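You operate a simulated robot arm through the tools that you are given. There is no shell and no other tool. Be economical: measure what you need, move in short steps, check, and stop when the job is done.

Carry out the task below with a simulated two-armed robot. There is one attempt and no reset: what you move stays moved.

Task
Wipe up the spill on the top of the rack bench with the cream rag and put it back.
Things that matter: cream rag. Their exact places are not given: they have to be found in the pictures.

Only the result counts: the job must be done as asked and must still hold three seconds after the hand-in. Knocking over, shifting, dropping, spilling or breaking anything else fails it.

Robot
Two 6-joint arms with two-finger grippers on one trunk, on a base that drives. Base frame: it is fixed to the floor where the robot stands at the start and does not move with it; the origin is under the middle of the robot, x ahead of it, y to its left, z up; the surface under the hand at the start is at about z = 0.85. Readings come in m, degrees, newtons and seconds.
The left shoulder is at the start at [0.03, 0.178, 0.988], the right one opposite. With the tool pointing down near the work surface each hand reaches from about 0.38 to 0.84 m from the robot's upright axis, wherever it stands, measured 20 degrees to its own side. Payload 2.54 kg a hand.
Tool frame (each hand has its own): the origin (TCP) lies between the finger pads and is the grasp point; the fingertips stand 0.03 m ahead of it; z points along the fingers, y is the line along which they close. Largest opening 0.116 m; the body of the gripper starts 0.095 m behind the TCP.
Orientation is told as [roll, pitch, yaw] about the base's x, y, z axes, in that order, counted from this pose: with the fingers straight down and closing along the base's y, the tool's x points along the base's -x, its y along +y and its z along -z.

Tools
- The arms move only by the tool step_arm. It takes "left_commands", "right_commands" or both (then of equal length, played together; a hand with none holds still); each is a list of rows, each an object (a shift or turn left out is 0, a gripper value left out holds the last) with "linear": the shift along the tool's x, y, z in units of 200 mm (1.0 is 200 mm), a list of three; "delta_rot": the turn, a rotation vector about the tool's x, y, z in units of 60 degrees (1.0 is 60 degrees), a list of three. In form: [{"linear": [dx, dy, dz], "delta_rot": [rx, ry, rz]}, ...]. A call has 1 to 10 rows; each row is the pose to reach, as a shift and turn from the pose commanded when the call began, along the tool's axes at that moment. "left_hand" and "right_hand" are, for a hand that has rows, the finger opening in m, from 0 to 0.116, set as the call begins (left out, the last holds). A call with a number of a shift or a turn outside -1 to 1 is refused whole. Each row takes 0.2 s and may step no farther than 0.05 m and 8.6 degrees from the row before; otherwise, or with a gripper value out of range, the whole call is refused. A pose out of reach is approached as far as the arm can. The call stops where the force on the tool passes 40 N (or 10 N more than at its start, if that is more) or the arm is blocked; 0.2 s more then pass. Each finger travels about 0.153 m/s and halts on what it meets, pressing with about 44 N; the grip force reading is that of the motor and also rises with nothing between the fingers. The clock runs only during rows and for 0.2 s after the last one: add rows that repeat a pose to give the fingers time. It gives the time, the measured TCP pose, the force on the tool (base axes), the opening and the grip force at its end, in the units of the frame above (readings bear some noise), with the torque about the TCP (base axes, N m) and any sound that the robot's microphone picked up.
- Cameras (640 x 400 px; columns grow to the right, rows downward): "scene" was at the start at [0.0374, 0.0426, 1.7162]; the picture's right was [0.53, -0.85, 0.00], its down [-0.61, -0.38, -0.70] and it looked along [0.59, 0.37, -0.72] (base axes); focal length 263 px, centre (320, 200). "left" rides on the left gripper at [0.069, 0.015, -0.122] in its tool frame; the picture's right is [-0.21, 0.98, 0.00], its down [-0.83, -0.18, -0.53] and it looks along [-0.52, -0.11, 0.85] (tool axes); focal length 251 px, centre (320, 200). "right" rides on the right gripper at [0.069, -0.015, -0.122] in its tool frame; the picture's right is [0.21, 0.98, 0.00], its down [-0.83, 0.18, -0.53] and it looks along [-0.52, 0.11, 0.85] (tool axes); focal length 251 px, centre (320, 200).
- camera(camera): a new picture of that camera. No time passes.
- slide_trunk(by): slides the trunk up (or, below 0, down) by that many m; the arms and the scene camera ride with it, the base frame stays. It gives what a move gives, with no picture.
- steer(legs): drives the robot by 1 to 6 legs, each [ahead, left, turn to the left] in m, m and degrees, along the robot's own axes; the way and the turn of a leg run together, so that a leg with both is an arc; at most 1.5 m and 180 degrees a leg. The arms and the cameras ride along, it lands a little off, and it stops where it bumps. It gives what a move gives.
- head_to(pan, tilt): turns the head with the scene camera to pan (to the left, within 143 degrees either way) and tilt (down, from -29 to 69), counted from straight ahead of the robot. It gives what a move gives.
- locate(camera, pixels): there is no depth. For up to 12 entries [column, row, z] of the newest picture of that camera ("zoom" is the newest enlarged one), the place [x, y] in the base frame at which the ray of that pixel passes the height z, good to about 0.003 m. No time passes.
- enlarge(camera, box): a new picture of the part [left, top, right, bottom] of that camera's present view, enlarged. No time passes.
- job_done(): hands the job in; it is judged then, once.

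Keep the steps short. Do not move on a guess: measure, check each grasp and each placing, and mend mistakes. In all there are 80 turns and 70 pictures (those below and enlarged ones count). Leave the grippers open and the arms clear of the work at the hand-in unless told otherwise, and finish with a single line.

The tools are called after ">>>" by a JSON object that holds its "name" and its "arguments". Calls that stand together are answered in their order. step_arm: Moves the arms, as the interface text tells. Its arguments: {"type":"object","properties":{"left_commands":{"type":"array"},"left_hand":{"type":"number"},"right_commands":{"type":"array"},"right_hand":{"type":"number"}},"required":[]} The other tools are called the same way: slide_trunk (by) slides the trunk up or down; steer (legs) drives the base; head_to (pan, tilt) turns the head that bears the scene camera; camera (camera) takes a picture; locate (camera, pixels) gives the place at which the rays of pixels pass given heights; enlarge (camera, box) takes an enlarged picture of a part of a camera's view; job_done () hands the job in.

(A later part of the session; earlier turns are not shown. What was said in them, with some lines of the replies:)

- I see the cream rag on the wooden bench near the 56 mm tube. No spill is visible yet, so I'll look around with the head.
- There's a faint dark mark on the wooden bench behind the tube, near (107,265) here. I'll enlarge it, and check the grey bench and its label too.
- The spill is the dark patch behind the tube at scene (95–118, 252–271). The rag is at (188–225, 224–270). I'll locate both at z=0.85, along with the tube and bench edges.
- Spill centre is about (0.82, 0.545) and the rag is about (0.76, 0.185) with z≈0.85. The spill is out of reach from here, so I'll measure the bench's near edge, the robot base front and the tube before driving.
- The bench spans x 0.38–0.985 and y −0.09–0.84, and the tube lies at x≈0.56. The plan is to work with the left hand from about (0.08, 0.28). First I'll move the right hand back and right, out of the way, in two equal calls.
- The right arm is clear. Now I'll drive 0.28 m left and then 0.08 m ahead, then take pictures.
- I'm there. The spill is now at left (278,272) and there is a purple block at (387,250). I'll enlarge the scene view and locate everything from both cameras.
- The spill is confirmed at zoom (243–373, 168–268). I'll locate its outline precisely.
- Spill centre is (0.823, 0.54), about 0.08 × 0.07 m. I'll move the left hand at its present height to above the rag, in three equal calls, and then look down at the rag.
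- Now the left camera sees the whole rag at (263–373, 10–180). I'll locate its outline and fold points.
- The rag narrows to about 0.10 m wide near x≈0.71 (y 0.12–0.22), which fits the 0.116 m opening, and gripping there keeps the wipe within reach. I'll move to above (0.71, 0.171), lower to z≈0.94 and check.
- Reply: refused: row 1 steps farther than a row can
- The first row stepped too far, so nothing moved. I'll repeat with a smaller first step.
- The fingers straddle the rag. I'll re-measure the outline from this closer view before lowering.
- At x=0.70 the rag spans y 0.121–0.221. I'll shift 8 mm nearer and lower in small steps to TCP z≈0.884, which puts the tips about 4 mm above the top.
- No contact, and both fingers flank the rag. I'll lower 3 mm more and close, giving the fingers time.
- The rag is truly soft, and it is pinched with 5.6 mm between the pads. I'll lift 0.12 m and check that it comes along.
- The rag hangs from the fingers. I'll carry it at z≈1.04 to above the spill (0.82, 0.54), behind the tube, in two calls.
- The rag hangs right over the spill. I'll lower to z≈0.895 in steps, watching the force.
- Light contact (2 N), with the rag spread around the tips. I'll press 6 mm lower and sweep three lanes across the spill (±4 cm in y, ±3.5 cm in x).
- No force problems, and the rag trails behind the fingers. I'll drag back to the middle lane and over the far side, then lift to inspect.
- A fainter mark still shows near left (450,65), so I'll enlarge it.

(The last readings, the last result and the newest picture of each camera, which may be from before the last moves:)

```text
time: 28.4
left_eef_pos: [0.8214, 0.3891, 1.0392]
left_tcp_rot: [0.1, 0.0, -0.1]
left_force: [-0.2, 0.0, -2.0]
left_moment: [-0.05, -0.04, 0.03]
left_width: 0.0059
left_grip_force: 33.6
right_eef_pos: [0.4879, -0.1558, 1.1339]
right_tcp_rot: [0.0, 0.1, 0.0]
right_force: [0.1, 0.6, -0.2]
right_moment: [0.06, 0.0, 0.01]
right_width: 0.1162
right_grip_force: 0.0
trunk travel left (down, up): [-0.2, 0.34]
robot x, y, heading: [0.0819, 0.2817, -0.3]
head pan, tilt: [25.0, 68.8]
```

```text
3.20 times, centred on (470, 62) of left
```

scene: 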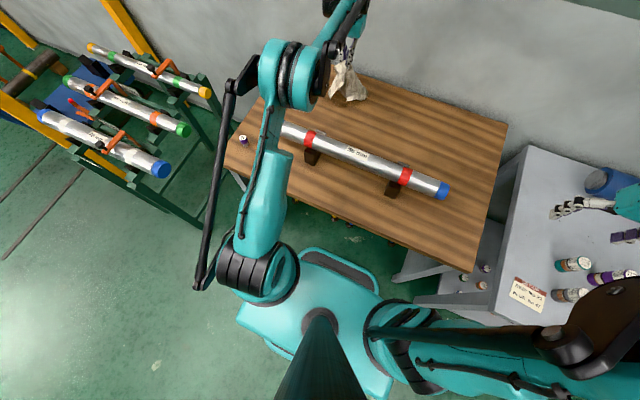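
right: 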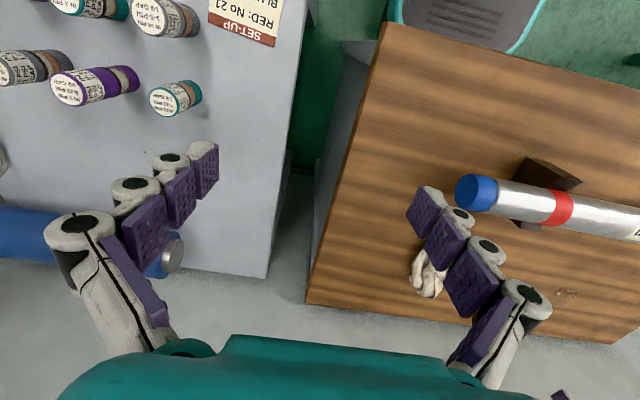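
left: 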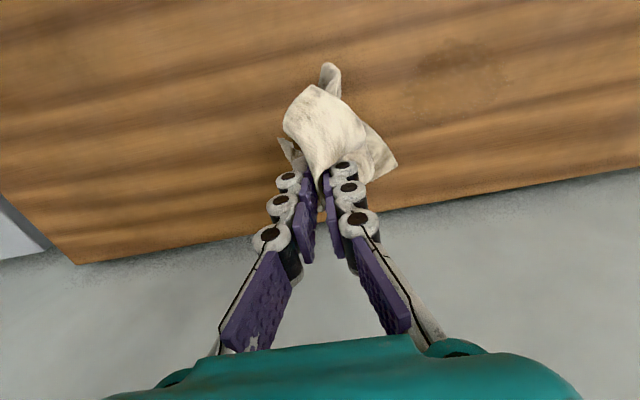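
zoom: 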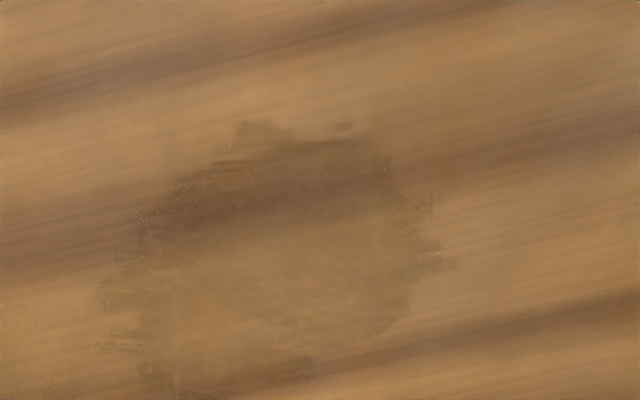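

The spill has thinned and smeared a little. I'll locate what is left and keep wiping with firmer pressure, working inward.

>>> {"name": "locate", "arguments": {"camera": "zoom", "pixels": [[100, 300, 0.85], [455, 260, 0.85], [260, 120, 0.85], [250, 390, 0.85], [150, 390, 0.85], [280, 240, 0.85], [410, 150, 0.85]]}}

```text
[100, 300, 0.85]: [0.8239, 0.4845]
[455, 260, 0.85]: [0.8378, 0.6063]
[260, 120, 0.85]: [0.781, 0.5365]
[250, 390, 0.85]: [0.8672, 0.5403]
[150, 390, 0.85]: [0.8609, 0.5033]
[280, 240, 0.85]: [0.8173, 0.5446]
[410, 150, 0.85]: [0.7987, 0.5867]
```

Wet area: x 0.78–0.87, y 0.485–0.606. I'll come down at (0.79, 0.48) and go to z≈0.886.

>>> {"name": "step_arm", "arguments": {"left_commands": [{"linear": [0.08, 0.2, 0]}, {"linear": [0.155, 0.4, 0.05]}, {"linear": [0.155, 0.455, 0.25]}, {"linear": [0.155, 0.455, 0.45]}, {"linear": [0.155, 0.455, 0.6]}, {"linear": [0.155, 0.455, 0.7]}, {"linear": [0.155, 0.455, 0.765]}]}}

>>> {"name": "step_arm", "arguments": {"left_commands": [{"linear": [-0.22, 0, 0]}, {"linear": [-0.42, 0, 0]}, {"linear": [-0.42, 0.13, 0]}, {"linear": [-0.2, 0.13, 0]}, {"linear": [0, 0.13, 0]}, {"linear": [0, 0.26, 0]}, {"linear": [-0.22, 0.26, 0]}, {"linear": [-0.42, 0.26, 0]}, {"linear": [-0.42, 0.39, 0]}, {"linear": [-0.2, 0.39, 0]}]}}

>>> {"name": "step_arm", "arguments": {"left_commands": [{"linear": [0.2, 0, 0]}, {"linear": [0.2, 0.13, 0]}, {"linear": [0, 0.13, 0]}, {"linear": [-0.2, 0.13, 0]}, {"linear": [-0.2, 0.26, 0]}, {"linear": [0, 0.26, 0]}, {"linear": [0.2, 0.26, 0]}, {"linear": [0.2, 0.06, 0]}, {"linear": [0.2, -0.14, 0]}, {"linear": [0.2, -0.34, 0]}]}}

>>> {"name": "camera", "arguments": {"camera": "left"}}

```text
time: 30.0
left_eef_pos: [0.7888, 0.4809, 0.8859]
left_tcp_rot: [0.0, 0.0, -0.1]
left_force: [-1.1, 0.0, 1.6]
left_moment: [0.2, 0.06, 0.01]
left_width: 0.0036
left_grip_force: 37.7
right_eef_pos: [0.4861, -0.1555, 1.1344]
right_tcp_rot: [0.0, 0.0, -0.2]
right_force: [0.5, -0.3, -0.7]
right_moment: [0.03, 0.0, 0.01]
right_width: 0.1158
right_grip_force: 0.0
trunk travel left (down, up): [-0.2, 0.34]
robot x, y, heading: [0.0801, 0.2821, -0.2]
head pan, tilt: [25.0, 68.8]
```

```text
time: 32.2
left_eef_pos: [0.83, 0.5583, 0.886]
left_tcp_rot: [0.1, -0.2, -0.2]
left_force: [0.1, -2.2, 5.6]
left_moment: [0.29, -0.02, 0.02]
left_width: 0.0023
left_grip_force: 33.3
right_eef_pos: [0.485, -0.1555, 1.1349]
right_tcp_rot: [0.1, -0.1, -0.2]
right_force: [-0.8, 0.3, -0.9]
right_moment: [0.0, -0.04, -0.01]
right_width: 0.1157
right_grip_force: 0.0
trunk travel left (down, up): [-0.2, 0.34]
robot x, y, heading: [0.082, 0.28, -0.4]
head pan, tilt: [25.0, 68.8]
```

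```text
time: 34.4
left_eef_pos: [0.7882, 0.4908, 0.8852]
left_tcp_rot: [0.2, 0.1, -0.1]
left_force: [0.1, -1.0, 4.7]
left_moment: [-0.21, -0.09, -0.05]
left_width: 0.0009
left_grip_force: 26.6
right_eef_pos: [0.4875, -0.1569, 1.1339]
right_tcp_rot: [0.2, 0.0, -0.2]
right_force: [0.2, -0.6, -0.7]
right_moment: [0.05, 0.01, -0.01]
right_width: 0.1159
right_grip_force: 0.0
trunk travel left (down, up): [-0.2, 0.34]
robot x, y, heading: [0.0797, 0.2805, -0.1]
head pan, tilt: [25.0, 68.8]
```

```text
31 pictures are left
```

left: 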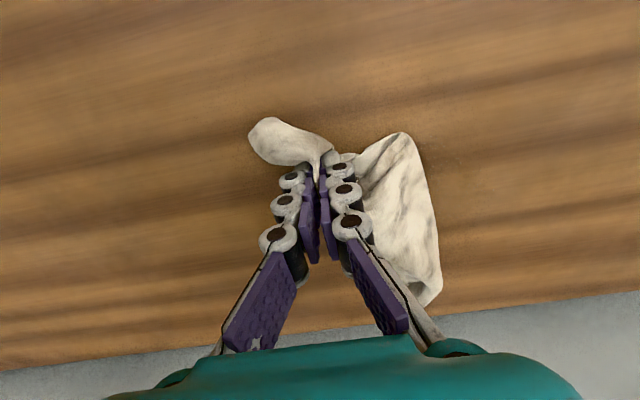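

Contact force is 5 N now. I'll make one more set of y-direction lanes, then lift and inspect.

>>> {"name": "step_arm", "arguments": {"left_commands": [{"linear": [-0.1, 0.2, 0]}, {"linear": [-0.1, 0.4, 0]}, {"linear": [-0.1, 0.58, 0]}, {"linear": [-0.22, 0.5, 0]}, {"linear": [-0.22, 0.3, 0]}, {"linear": [-0.22, 0.1, 0]}, {"linear": [-0.38, 0.1, 0]}, {"linear": [-0.38, 0.3, 0]}, {"linear": [-0.38, 0.5, 0]}, {"linear": [-0.2, 0.45, 0]}]}}

>>> {"name": "step_arm", "arguments": {"left_commands": [{"linear": [0, -0.2, 0]}, {"linear": [0, -0.4, 0]}, {"linear": [0, -0.6, 0]}, {"linear": [0, -0.7, -0.2]}, {"linear": [0, -0.7, -0.4]}, {"linear": [0, -0.7, -0.6]}, {"linear": [0, -0.8, -0.75]}, {"linear": [0, -1.0, -0.75]}]}}

>>> {"name": "camera", "arguments": {"camera": "left"}}

>>> {"name": "enlarge", "arguments": {"camera": "left", "box": [350, 0, 590, 150]}}

```text
time: 36.6
left_eef_pos: [0.8295, 0.5802, 0.8871]
left_tcp_rot: [0.2, -0.2, -0.2]
left_force: [-1.0, -1.3, 0.4]
left_moment: [0.05, -0.08, -0.02]
left_width: 0.0036
left_grip_force: 31.4
right_eef_pos: [0.4846, -0.1558, 1.135]
right_tcp_rot: [0.1, -0.1, -0.3]
right_force: [-0.6, 0.6, 0.8]
right_moment: [0.03, -0.04, 0.01]
right_width: 0.1163
right_grip_force: 0.0
trunk travel left (down, up): [-0.2, 0.34]
robot x, y, heading: [0.0814, 0.2822, -0.4]
head pan, tilt: [25.0, 68.8]
```

```text
time: 38.4
left_eef_pos: [0.8303, 0.3808, 1.0367]
left_tcp_rot: [0.1, 0.0, -0.1]
left_force: [0.1, 0.3, -0.4]
left_moment: [0.06, 0.0, -0.02]
left_width: 0.0041
left_grip_force: 30.8
right_eef_pos: [0.4866, -0.1551, 1.1333]
right_tcp_rot: [0.1, 0.1, -0.2]
right_force: [-0.1, -0.6, -0.4]
right_moment: [0.04, -0.01, 0.01]
right_width: 0.1161
right_grip_force: 0.0
trunk travel left (down, up): [-0.2, 0.34]
robot x, y, heading: [0.0811, 0.2798, -0.4]
head pan, tilt: [25.0, 68.8]
```

```text
30 pictures are left
```

left: 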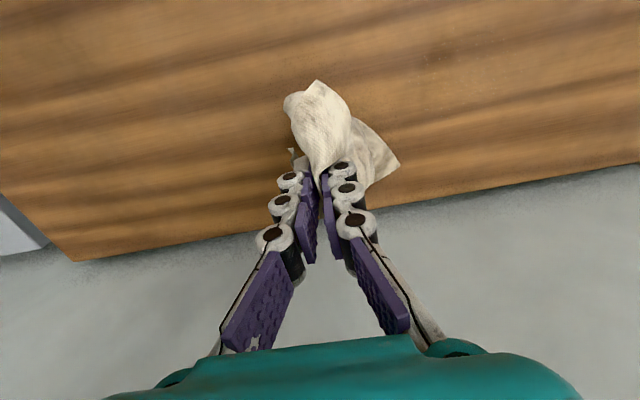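

```text
2.67 times, centred on (470, 75) of left
```

zoom: 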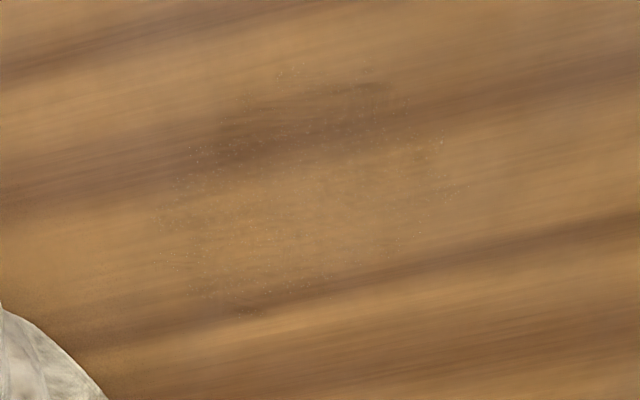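

Almost gone: only a faint speckle film remains. I'll locate its extents and do another round over the same area.

>>> {"name": "locate", "arguments": {"camera": "zoom", "pixels": [[160, 260, 0.85], [455, 190, 0.85], [290, 70, 0.85], [250, 310, 0.85], [405, 95, 0.85]]}}

>>> {"name": "step_arm", "arguments": {"left_commands": [{"linear": [0.1, 0.2, 0]}, {"linear": [0.2, 0.4, 0.05]}, {"linear": [0.22, 0.455, 0.25]}, {"linear": [0.22, 0.455, 0.45]}, {"linear": [0.22, 0.455, 0.6]}, {"linear": [0.22, 0.455, 0.7]}, {"linear": [0.22, 0.455, 0.76]}]}}

>>> {"name": "step_arm", "arguments": {"left_commands": [{"linear": [-0.22, 0, 0]}, {"linear": [-0.43, 0, 0]}, {"linear": [-0.43, 0.12, 0]}, {"linear": [-0.2, 0.12, 0]}, {"linear": [0, 0.12, 0]}, {"linear": [0, 0.24, 0]}, {"linear": [-0.22, 0.24, 0]}, {"linear": [-0.43, 0.24, 0]}, {"linear": [-0.43, 0.36, 0]}, {"linear": [-0.2, 0.36, 0]}]}}

>>> {"name": "step_arm", "arguments": {"left_commands": [{"linear": [0.2, 0, 0]}, {"linear": [0.2, 0.12, 0]}, {"linear": [0, 0.12, 0]}, {"linear": [-0.23, 0.12, 0]}, {"linear": [-0.23, 0.24, 0]}, {"linear": [0, 0.24, 0]}, {"linear": [0.2, 0.24, 0]}, {"linear": [0.2, 0.04, 0]}, {"linear": [0.2, -0.16, 0]}, {"linear": [0.2, -0.36, 0]}]}}

>>> {"name": "step_arm", "arguments": {"left_commands": [{"linear": [-0.1, 0.2, 0]}, {"linear": [-0.1, 0.4, 0]}, {"linear": [-0.1, 0.58, 0]}, {"linear": [-0.22, 0.5, 0]}, {"linear": [-0.22, 0.3, 0]}, {"linear": [-0.22, 0.1, 0]}, {"linear": [-0.38, 0.1, 0]}, {"linear": [-0.38, 0.3, 0]}, {"linear": [-0.38, 0.5, 0]}, {"linear": [-0.2, 0.45, 0]}]}}

>>> {"name": "step_arm", "arguments": {"left_commands": [{"linear": [0, -0.2, 0]}, {"linear": [0, -0.4, 0]}, {"linear": [0, -0.6, 0]}, {"linear": [0, -0.7, -0.2]}, {"linear": [0, -0.7, -0.4]}, {"linear": [0, -0.7, -0.6]}, {"linear": [0, -0.8, -0.75]}, {"linear": [0, -1.0, -0.75]}]}}

>>> {"name": "enlarge", "arguments": {"camera": "left", "box": [350, 0, 590, 150]}}

```text
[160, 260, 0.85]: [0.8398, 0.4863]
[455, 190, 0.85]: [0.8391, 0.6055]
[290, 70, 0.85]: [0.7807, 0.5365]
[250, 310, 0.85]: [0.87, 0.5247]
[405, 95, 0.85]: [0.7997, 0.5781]
```

```text
time: 40.0
left_eef_pos: [0.7857, 0.4731, 0.8846]
left_tcp_rot: [0.0, -0.1, -0.2]
left_force: [-0.3, -3.9, 6.4]
left_moment: [-0.1, -0.05, -0.04]
left_width: 0.0014
left_grip_force: 31.2
right_eef_pos: [0.4863, -0.1542, 1.134]
right_tcp_rot: [-0.1, 0.0, -0.2]
right_force: [0.2, 0.2, -0.4]
right_moment: [-0.02, 0.03, 0.0]
right_width: 0.1161
right_grip_force: 0.2
trunk travel left (down, up): [-0.2, 0.34]
robot x, y, heading: [0.0813, 0.2833, -0.0]
head pan, tilt: [25.0, 68.8]
```

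```text
time: 42.2
left_eef_pos: [0.8254, 0.5442, 0.8851]
left_tcp_rot: [-0.1, -0.1, -0.2]
left_force: [-0.2, -3.4, 6.1]
left_moment: [-0.3, -0.1, -0.06]
left_width: 0.0009
left_grip_force: 29.0
right_eef_pos: [0.4845, -0.1559, 1.1346]
right_tcp_rot: [0.0, 0.0, -0.2]
right_force: [0.1, 0.2, 0.6]
right_moment: [-0.01, -0.01, -0.01]
right_width: 0.116
right_grip_force: 0.1
trunk travel left (down, up): [-0.2, 0.34]
robot x, y, heading: [0.082, 0.2798, -0.3]
head pan, tilt: [25.0, 68.8]
```

```text
time: 44.4
left_eef_pos: [0.7842, 0.4732, 0.8835]
left_tcp_rot: [0.1, 0.0, -0.1]
left_force: [0.9, -0.1, 5.5]
left_moment: [-0.38, -0.1, 0.0]
left_width: 0.0007
left_grip_force: 29.2
right_eef_pos: [0.4873, -0.1567, 1.1343]
right_tcp_rot: [0.1, 0.0, -0.2]
right_force: [-0.6, -0.5, -0.2]
right_moment: [0.05, 0.02, 0.01]
right_width: 0.1161
right_grip_force: 0.0
trunk travel left (down, up): [-0.2, 0.34]
robot x, y, heading: [0.0826, 0.2794, -0.0]
head pan, tilt: [25.0, 68.8]
```

```text
time: 46.6
left_eef_pos: [0.8254, 0.5605, 0.8858]
left_tcp_rot: [0.1, -0.2, -0.2]
left_force: [0.3, -0.5, 0.4]
left_moment: [0.04, -0.07, -0.02]
left_width: 0.0039
left_grip_force: 31.2
right_eef_pos: [0.484, -0.1557, 1.1335]
right_tcp_rot: [0.1, -0.1, -0.1]
right_force: [-0.5, 0.5, 0.3]
right_moment: [0.02, -0.05, 0.01]
right_width: 0.116
right_grip_force: 0.1
trunk travel left (down, up): [-0.2, 0.34]
robot x, y, heading: [0.0843, 0.2819, -0.5]
head pan, tilt: [25.0, 68.8]
```

```text
time: 48.4
left_eef_pos: [0.8261, 0.3608, 1.0339]
left_tcp_rot: [0.0, 0.0, -0.1]
left_force: [-0.2, -0.6, -0.5]
left_moment: [-0.04, 0.01, 0.02]
left_width: 0.0045
left_grip_force: 31.0
right_eef_pos: [0.4868, -0.1546, 1.1339]
right_tcp_rot: [0.2, 0.0, -0.2]
right_force: [-0.3, -0.5, -0.2]
right_moment: [0.0, -0.02, -0.03]
right_width: 0.1161
right_grip_force: 0.1
trunk travel left (down, up): [-0.2, 0.34]
robot x, y, heading: [0.0828, 0.2789, -0.0]
head pan, tilt: [25.0, 68.8]
```

```text
2.67 times, centred on (470, 75) of left
```

zoom: 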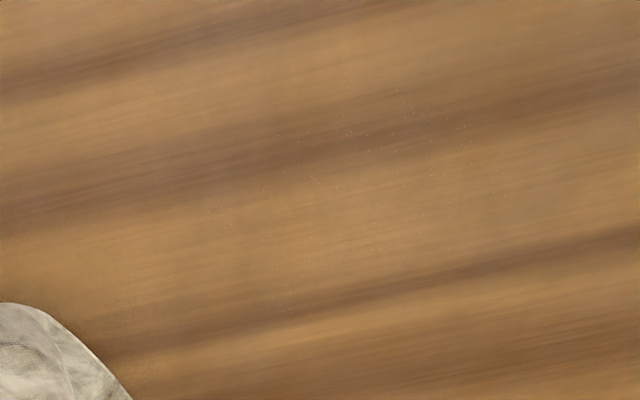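

Only a few specks remain. One more full round to finish, shifted about 12 mm to the left.

>>> {"name": "step_arm", "arguments": {"left_commands": [{"linear": [0.1, 0.2, 0]}, {"linear": [0.15, 0.4, 0]}, {"linear": [0.205, 0.6, 0.05]}, {"linear": [0.205, 0.62, 0.25]}, {"linear": [0.205, 0.62, 0.45]}, {"linear": [0.205, 0.62, 0.6]}, {"linear": [0.205, 0.62, 0.7]}, {"linear": [0.205, 0.62, 0.745]}]}}

>>> {"name": "step_arm", "arguments": {"left_commands": [{"linear": [-0.22, 0, 0]}, {"linear": [-0.43, 0, 0]}, {"linear": [-0.43, 0.12, 0]}, {"linear": [-0.2, 0.12, 0]}, {"linear": [0, 0.12, 0]}, {"linear": [0, 0.24, 0]}, {"linear": [-0.22, 0.24, 0]}, {"linear": [-0.43, 0.24, 0]}, {"linear": [-0.43, 0.36, 0]}, {"linear": [-0.2, 0.36, 0]}]}}

>>> {"name": "step_arm", "arguments": {"left_commands": [{"linear": [0.2, 0, 0]}, {"linear": [0.2, 0.12, 0]}, {"linear": [0, 0.12, 0]}, {"linear": [-0.23, 0.12, 0]}, {"linear": [-0.23, 0.24, 0]}, {"linear": [0, 0.24, 0]}, {"linear": [0.2, 0.24, 0]}, {"linear": [0.2, 0.04, 0]}, {"linear": [0.2, -0.16, 0]}, {"linear": [0.2, -0.36, 0]}]}}

>>> {"name": "step_arm", "arguments": {"left_commands": [{"linear": [-0.1, 0.2, 0]}, {"linear": [-0.1, 0.4, 0]}, {"linear": [-0.1, 0.58, 0]}, {"linear": [-0.22, 0.5, 0]}, {"linear": [-0.22, 0.3, 0]}, {"linear": [-0.22, 0.1, 0]}, {"linear": [-0.38, 0.1, 0]}, {"linear": [-0.38, 0.3, 0]}, {"linear": [-0.38, 0.5, 0]}, {"linear": [-0.2, 0.45, 0]}]}}

>>> {"name": "step_arm", "arguments": {"left_commands": [{"linear": [0, -0.2, 0]}, {"linear": [0, -0.4, 0]}, {"linear": [0, -0.6, 0]}, {"linear": [0, -0.7, -0.2]}, {"linear": [0, -0.7, -0.4]}, {"linear": [0, -0.7, -0.6]}, {"linear": [0, -0.8, -0.75]}, {"linear": [0, -1.0, -0.75]}]}}

>>> {"name": "enlarge", "arguments": {"camera": "left", "box": [350, 0, 590, 150]}}

>>> {"name": "camera", "arguments": {"camera": "left"}}

```text
time: 50.2
left_eef_pos: [0.7845, 0.4882, 0.8847]
left_tcp_rot: [0.0, 0.0, -0.2]
left_force: [0.1, 0.6, 7.5]
left_moment: [-0.18, -0.06, -0.01]
left_width: 0.0006
left_grip_force: 27.6
right_eef_pos: [0.486, -0.1551, 1.1336]
right_tcp_rot: [0.0, 0.0, -0.2]
right_force: [0.7, -0.7, 0.2]
right_moment: [0.03, 0.04, -0.01]
right_width: 0.1161
right_grip_force: 0.2
trunk travel left (down, up): [-0.2, 0.34]
robot x, y, heading: [0.082, 0.2764, -0.4]
head pan, tilt: [25.0, 68.8]
```

```text
time: 52.4
left_eef_pos: [0.8211, 0.5563, 0.8871]
left_tcp_rot: [0.1, -0.1, -0.3]
left_force: [1.1, 0.5, -0.9]
left_moment: [0.1, -0.03, -0.02]
left_width: 0.0052
left_grip_force: 34.3
right_eef_pos: [0.484, -0.1552, 1.1348]
right_tcp_rot: [0.0, -0.1, -0.3]
right_force: [-0.8, 0.3, 0.1]
right_moment: [0.03, -0.05, 0.0]
right_width: 0.116
right_grip_force: 0.1
trunk travel left (down, up): [-0.2, 0.34]
robot x, y, heading: [0.0883, 0.278, -0.1]
head pan, tilt: [25.0, 68.8]
```

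```text
time: 54.6
left_eef_pos: [0.785, 0.4851, 0.8859]
left_tcp_rot: [0.1, -0.1, -0.1]
left_force: [-0.1, -2.2, -0.5]
left_moment: [0.25, 0.06, 0.02]
left_width: 0.0043
left_grip_force: 38.1
right_eef_pos: [0.4874, -0.1555, 1.1331]
right_tcp_rot: [0.1, 0.0, -0.2]
right_force: [0.3, -0.4, -0.1]
right_moment: [0.04, -0.03, 0.01]
right_width: 0.1161
right_grip_force: 0.0
trunk travel left (down, up): [-0.2, 0.34]
robot x, y, heading: [0.0834, 0.2801, -0.2]
head pan, tilt: [25.0, 68.8]
```

```text
time: 56.8
left_eef_pos: [0.8222, 0.5757, 0.8869]
left_tcp_rot: [0.1, -0.2, -0.1]
left_force: [-0.9, -0.4, 1.3]
left_moment: [0.02, -0.04, 0.01]
left_width: 0.0043
left_grip_force: 30.5
right_eef_pos: [0.4837, -0.1569, 1.1352]
right_tcp_rot: [0.2, -0.1, -0.1]
right_force: [-0.9, 0.3, 0.5]
right_moment: [0.03, -0.11, 0.0]
right_width: 0.1158
right_grip_force: 0.0
trunk travel left (down, up): [-0.2, 0.34]
robot x, y, heading: [0.0765, 0.2789, -0.2]
head pan, tilt: [25.0, 68.8]
```

```text
time: 58.6
left_eef_pos: [0.8247, 0.3763, 1.0356]
left_tcp_rot: [0.1, -0.1, 0.0]
left_force: [0.7, -2.7, 4.0]
left_moment: [-0.15, 0.07, 0.0]
left_width: 0.0015
left_grip_force: 31.6
right_eef_pos: [0.4869, -0.156, 1.1342]
right_tcp_rot: [0.1, 0.0, -0.2]
right_force: [0.6, 0.3, -0.3]
right_moment: [0.02, 0.02, 0.0]
right_width: 0.1159
right_grip_force: 0.1
trunk travel left (down, up): [-0.2, 0.34]
robot x, y, heading: [0.0811, 0.277, -0.1]
head pan, tilt: [25.0, 68.8]
```

```text
2.67 times, centred on (470, 75) of left
```

zoom: 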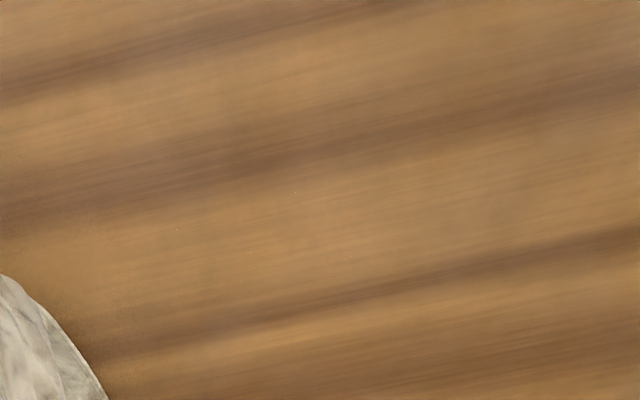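

```text
26 pictures are left
```

left: 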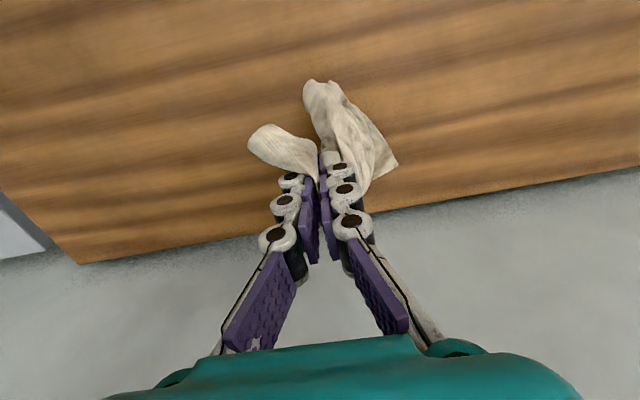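

The bench is clean. Next I'll carry the rag back over its old place (about (0.80, 0.176)) at this height.

>>> {"name": "step_arm", "arguments": {"left_commands": [{"linear": [0.02, -0.2, -0.05]}, {"linear": [0.05, -0.4, -0.05]}, {"linear": [0.07, -0.6, -0.05]}, {"linear": [0.1, -0.8, -0.05]}, {"linear": [0.1, -1.0, -0.05]}, {"linear": [0.1, -1.0, -0.05]}]}}

>>> {"name": "camera", "arguments": {"camera": "left"}}

>>> {"name": "enlarge", "arguments": {"camera": "scene", "box": [300, 40, 540, 190]}}

```text
time: 60.0
left_eef_pos: [0.8033, 0.1748, 1.047]
left_tcp_rot: [0.1, 0.1, -0.1]
left_force: [0.4, -0.2, 1.5]
left_moment: [-0.05, -0.04, 0.01]
left_width: 0.0014
left_grip_force: 26.6
right_eef_pos: [0.4852, -0.1541, 1.1344]
right_tcp_rot: [0.0, 0.0, -0.1]
right_force: [0.7, 0.4, 0.2]
right_moment: [-0.04, -0.02, -0.03]
right_width: 0.1162
right_grip_force: 0.1
trunk travel left (down, up): [-0.2, 0.34]
robot x, y, heading: [0.0823, 0.281, -0.0]
head pan, tilt: [25.0, 68.8]
```

```text
25 pictures are left
```

left: 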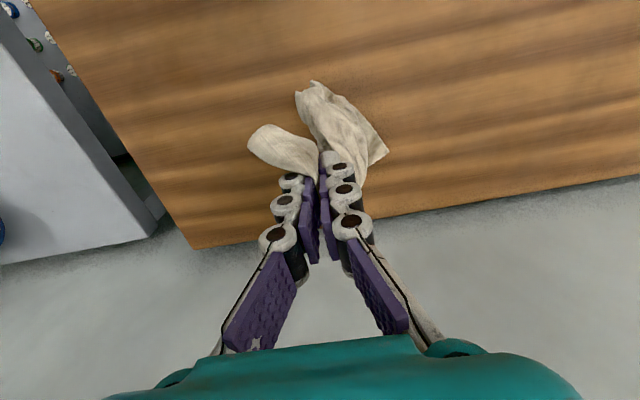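

```text
2.67 times, centred on (420, 115) of scene
```

zoom: 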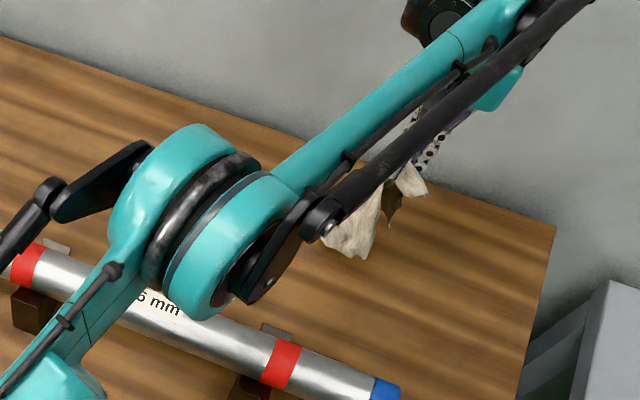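

I'll lower it while drawing the hand nearer, so the rag lays out toward +x as it did before, ending at about (0.725, 0.175, 0.888).

>>> {"name": "step_arm", "arguments": {"left_commands": [{"linear": [0, 0, 0.2]}, {"linear": [0, 0, 0.4]}, {"linear": [0.05, 0, 0.5]}, {"linear": [0.15, 0, 0.6]}, {"linear": [0.25, 0, 0.69]}, {"linear": [0.34, 0, 0.76]}, {"linear": [0.39, 0, 0.8]}, {"linear": [0.39, 0, 0.8]}]}}

>>> {"name": "camera", "arguments": {"camera": "left"}}

```text
time: 61.8
left_eef_pos: [0.7257, 0.1759, 0.8845]
left_tcp_rot: [0.0, 0.0, -0.2]
left_force: [1.2, -2.5, 4.6]
left_moment: [0.2, 0.08, -0.02]
left_width: 0.0021
left_grip_force: 34.5
right_eef_pos: [0.4861, -0.1546, 1.1338]
right_tcp_rot: [0.0, 0.1, -0.2]
right_force: [-0.6, 0.4, -0.3]
right_moment: [0.02, 0.0, 0.0]
right_width: 0.1161
right_grip_force: 0.1
trunk travel left (down, up): [-0.2, 0.34]
robot x, y, heading: [0.0828, 0.2791, -0.1]
head pan, tilt: [25.0, 68.8]
```

```text
23 pictures are left
```

left: 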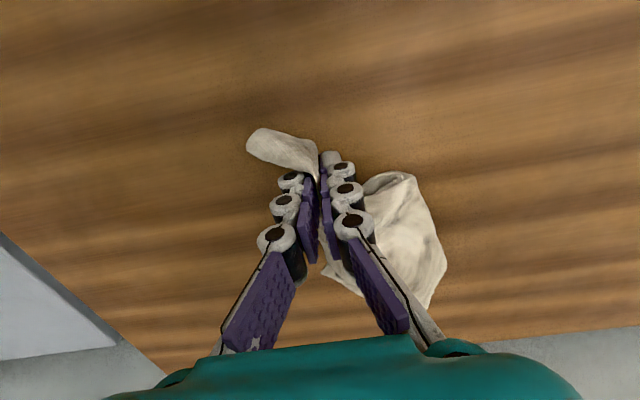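

I'll check where the rag lies now.

>>> {"name": "locate", "arguments": {"camera": "left", "pixels": [[445, 265, 0.85], [410, 175, 0.87], [430, 305, 0.85], [340, 280, 0.86], [250, 145, 0.87], [380, 240, 0.86]]}}

```text
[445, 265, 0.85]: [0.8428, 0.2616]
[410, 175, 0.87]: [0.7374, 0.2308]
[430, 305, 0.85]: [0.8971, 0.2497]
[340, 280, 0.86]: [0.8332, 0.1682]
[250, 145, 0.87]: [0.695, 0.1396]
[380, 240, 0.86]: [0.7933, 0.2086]
```

The rag spans x 0.69–0.90 and y 0.14–0.26, about 2 cm past its old centre. I'll drag it 2 cm nearer and 2 cm right, open the fingers modestly, and lift straight up.

>>> {"name": "step_arm", "arguments": {"left_commands": [{"linear": [0.05, -0.05, 0]}, {"linear": [0.1, -0.1, 0]}, {"linear": [0.1, -0.1, 0]}]}}

>>> {"name": "step_arm", "arguments": {"left_commands": [{"linear": [0, 0, 0]}, {"linear": [0, 0, 0]}, {"linear": [0, 0, 0]}], "left_hand": 0.04}}

>>> {"name": "camera", "arguments": {"camera": "left"}}

```text
time: 62.6
left_eef_pos: [0.7044, 0.1588, 0.8857]
left_tcp_rot: [0.1, 0.1, -0.1]
left_force: [0.2, -0.9, 4.3]
left_moment: [0.11, 0.04, 0.01]
left_width: 0.002
left_grip_force: 34.7
right_eef_pos: [0.4857, -0.155, 1.1337]
right_tcp_rot: [0.1, 0.0, -0.2]
right_force: [0.4, -0.7, 0.7]
right_moment: [0.01, 0.01, 0.0]
right_width: 0.1161
right_grip_force: 0.0
trunk travel left (down, up): [-0.2, 0.34]
robot x, y, heading: [0.0815, 0.2812, -0.0]
head pan, tilt: [25.0, 68.8]
```

```text
time: 63.4
left_eef_pos: [0.7042, 0.1584, 0.8853]
left_tcp_rot: [0.0, 0.1, -0.3]
left_force: [-0.6, -0.6, 0.4]
left_moment: [0.0, -0.01, -0.01]
left_width: 0.04
left_grip_force: 0.0
right_eef_pos: [0.486, -0.1544, 1.1347]
right_tcp_rot: [0.0, 0.0, -0.2]
right_force: [0.3, 0.5, 0.2]
right_moment: [-0.02, -0.01, -0.02]
right_width: 0.1162
right_grip_force: 0.1
trunk travel left (down, up): [-0.2, 0.34]
robot x, y, heading: [0.0836, 0.2782, -0.2]
head pan, tilt: [25.0, 68.8]
```

```text
22 pictures are left
```

left: 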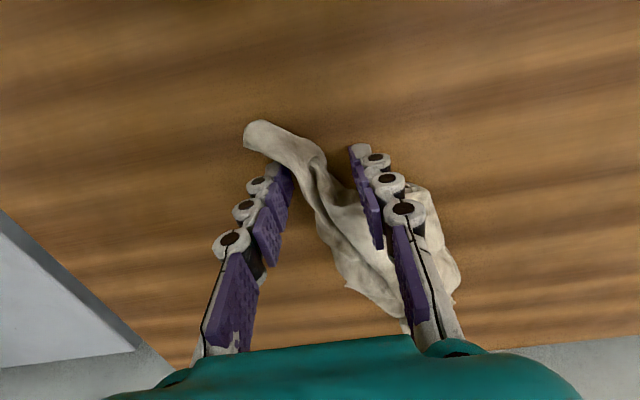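

Released. I'll lift slowly straight up 0.16 m and look.

>>> {"name": "step_arm", "arguments": {"left_commands": [{"linear": [0, 0, -0.06]}, {"linear": [0, 0, -0.14]}, {"linear": [0, 0, -0.25]}, {"linear": [0, 0, -0.4]}, {"linear": [0, 0, -0.6]}, {"linear": [0, 0, -0.8]}]}}

>>> {"name": "camera", "arguments": {"camera": "left"}}

```text
time: 64.8
left_eef_pos: [0.7032, 0.1582, 1.046]
left_tcp_rot: [0.0, 0.0, -0.3]
left_force: [-0.7, -0.9, 0.3]
left_moment: [-0.01, 0.01, 0.0]
left_width: 0.0399
left_grip_force: 0.0
right_eef_pos: [0.4856, -0.1535, 1.133]
right_tcp_rot: [0.0, 0.0, -0.2]
right_force: [-0.3, -0.4, -0.5]
right_moment: [-0.03, -0.03, -0.03]
right_width: 0.116
right_grip_force: 0.1
trunk travel left (down, up): [-0.2, 0.34]
robot x, y, heading: [0.0828, 0.2834, -0.1]
head pan, tilt: [25.0, 68.8]
```

```text
21 pictures are left
```

left: 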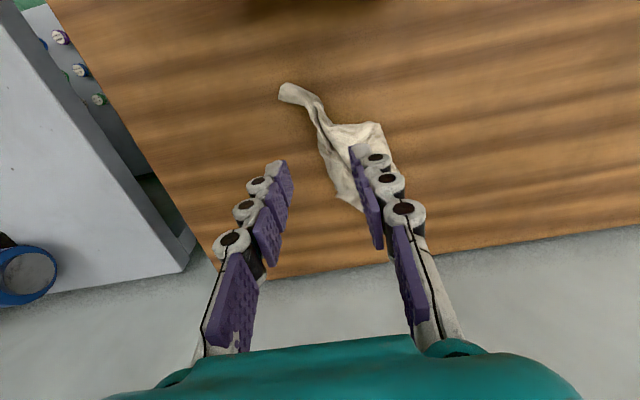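

The rag stayed down. I'll locate it, then raise the hand, open fully, and swing back to the left rear.

>>> {"name": "locate", "arguments": {"camera": "left", "pixels": [[282, 90, 0.86], [380, 123, 0.85], [362, 210, 0.85], [396, 165, 0.85], [350, 150, 0.86], [335, 190, 0.85]]}}

>>> {"name": "step_arm", "arguments": {"left_commands": [{"linear": [0, 0, -0.2]}, {"linear": [0, 0, -0.35]}, {"linear": [0.1, 0.2, -0.35]}, {"linear": [0.2, 0.4, -0.35]}, {"linear": [0.3, 0.6, -0.35]}, {"linear": [0.4, 0.8, -0.35]}, {"linear": [0.5, 1.0, -0.35]}], "left_hand": 0.116}}

>>> {"name": "step_arm", "arguments": {"left_commands": [{"linear": [0.1, 0.2, 0]}, {"linear": [0.2, 0.4, 0]}, {"linear": [0.3, 0.6, 0]}, {"linear": [0.4, 0.8, 0]}, {"linear": [0.5, 1.0, 0]}]}}

>>> {"name": "step_arm", "arguments": {"left_commands": [{"linear": [0, 0.2, 0]}, {"linear": [0, 0.4, 0]}, {"linear": [0, 0.6, 0]}, {"linear": [0, 0.75, 0]}]}}

>>> {"name": "enlarge", "arguments": {"camera": "scene", "box": [240, 50, 480, 200]}}

>>> {"name": "camera", "arguments": {"camera": "scene"}}

>>> {"name": "camera", "arguments": {"camera": "left"}}

```text
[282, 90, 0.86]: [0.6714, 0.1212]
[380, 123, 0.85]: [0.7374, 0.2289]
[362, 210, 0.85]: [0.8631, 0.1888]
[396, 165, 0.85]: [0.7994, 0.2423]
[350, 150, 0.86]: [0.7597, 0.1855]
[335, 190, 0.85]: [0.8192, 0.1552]
```

```text
time: 66.4
left_eef_pos: [0.6057, 0.3579, 1.1161]
left_tcp_rot: [0.0, 0.0, -0.3]
left_force: [0.1, 0.3, -0.1]
left_moment: [-0.03, -0.02, 0.01]
left_width: 0.1158
left_grip_force: 0.0
right_eef_pos: [0.4859, -0.1556, 1.1354]
right_tcp_rot: [0.0, -0.1, -0.1]
right_force: [0.6, 0.3, 0.0]
right_moment: [-0.02, 0.0, 0.02]
right_width: 0.1159
right_grip_force: 0.1
trunk travel left (down, up): [-0.2, 0.34]
robot x, y, heading: [0.0827, 0.2794, -0.4]
head pan, tilt: [25.0, 68.8]
```

```text
time: 67.6
left_eef_pos: [0.507, 0.5585, 1.1132]
left_tcp_rot: [0.0, 0.0, -0.2]
left_force: [-0.1, 0.0, -0.6]
left_moment: [-0.01, -0.04, 0.05]
left_width: 0.1159
left_grip_force: 0.1
right_eef_pos: [0.4843, -0.1537, 1.1345]
right_tcp_rot: [0.1, 0.0, -0.2]
right_force: [0.5, 0.1, 0.6]
right_moment: [-0.04, -0.06, 0.03]
right_width: 0.1159
right_grip_force: 0.1
trunk travel left (down, up): [-0.2, 0.34]
robot x, y, heading: [0.083, 0.2792, -0.1]
head pan, tilt: [25.0, 68.8]
```

```text
time: 68.6
left_eef_pos: [0.5084, 0.707, 1.112]
left_tcp_rot: [0.0, 0.0, -0.2]
left_force: [-0.8, 0.0, 0.1]
left_moment: [0.0, 0.04, 0.04]
left_width: 0.116
left_grip_force: 0.0
right_eef_pos: [0.4853, -0.1548, 1.1335]
right_tcp_rot: [0.1, 0.0, -0.2]
right_force: [0.4, 0.2, -0.2]
right_moment: [-0.02, 0.03, -0.01]
right_width: 0.1159
right_grip_force: 0.0
trunk travel left (down, up): [-0.2, 0.34]
robot x, y, heading: [0.0814, 0.2774, -0.4]
head pan, tilt: [25.0, 68.8]
```

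```text
2.67 times, centred on (360, 125) of scene
```

zoom: 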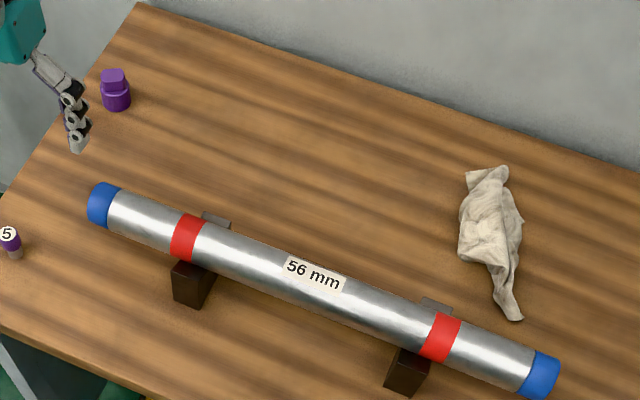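

```text
19 pictures are left
```

scene: 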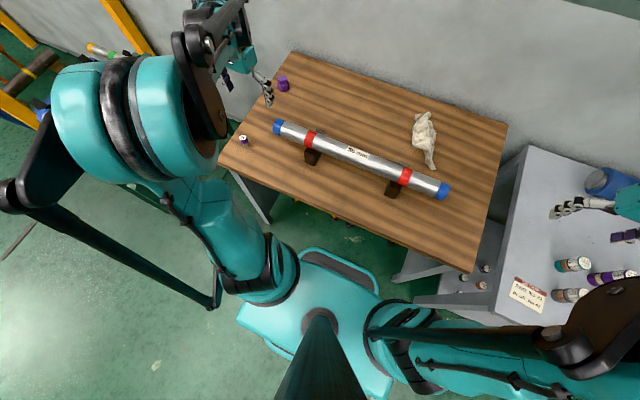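

```text
18 pictures are left
```

left: 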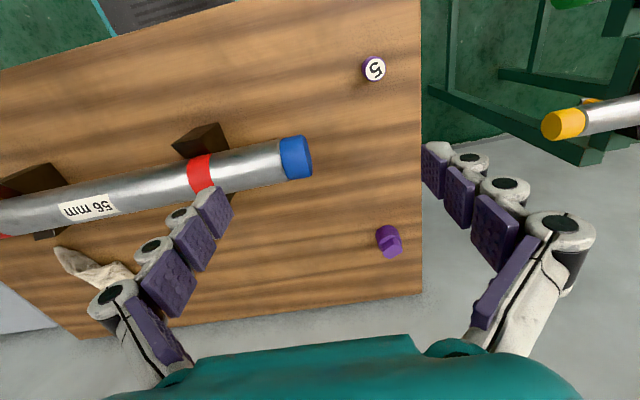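

The rag is back with its centre at about (0.76, 0.185), and the tube and other things are untouched. One last close look at the wiped area.

>>> {"name": "enlarge", "arguments": {"camera": "left", "box": [200, 220, 360, 320]}}

>>> {"name": "enlarge", "arguments": {"camera": "scene", "box": [290, 70, 400, 139]}}

```text
4.00 times, centred on (280, 270) of left
```

zoom: 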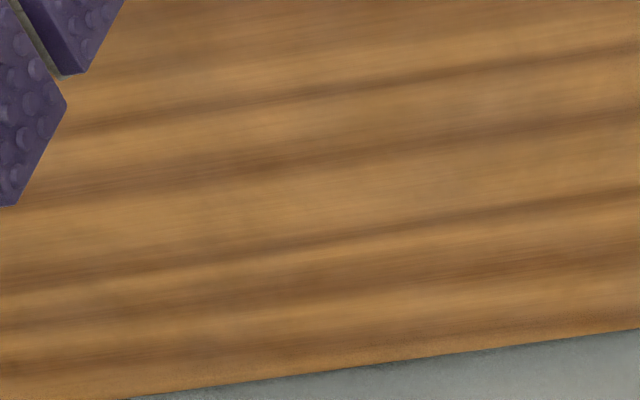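

```text
5.80 times, centred on (345, 104) of scene
```

zoom: 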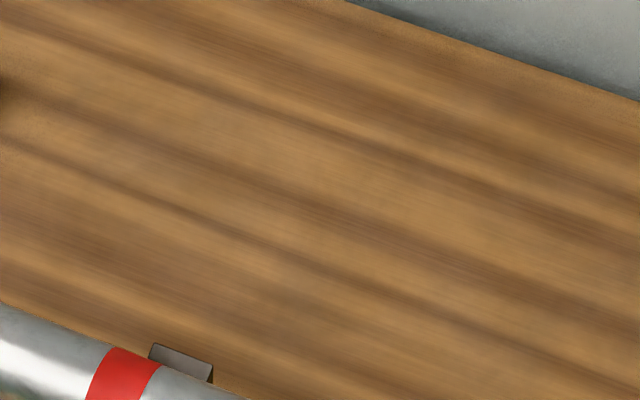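

The wiped area is clean, the rag is back in place, and both grippers are open and clear. I'm handing in.

>>> {"name": "job_done", "arguments": {}}

```text
The job is handed in.
```

The spill on the bench top is wiped up, and the cream rag is back in its original spot, though more bunched than before; nothing else was moved.
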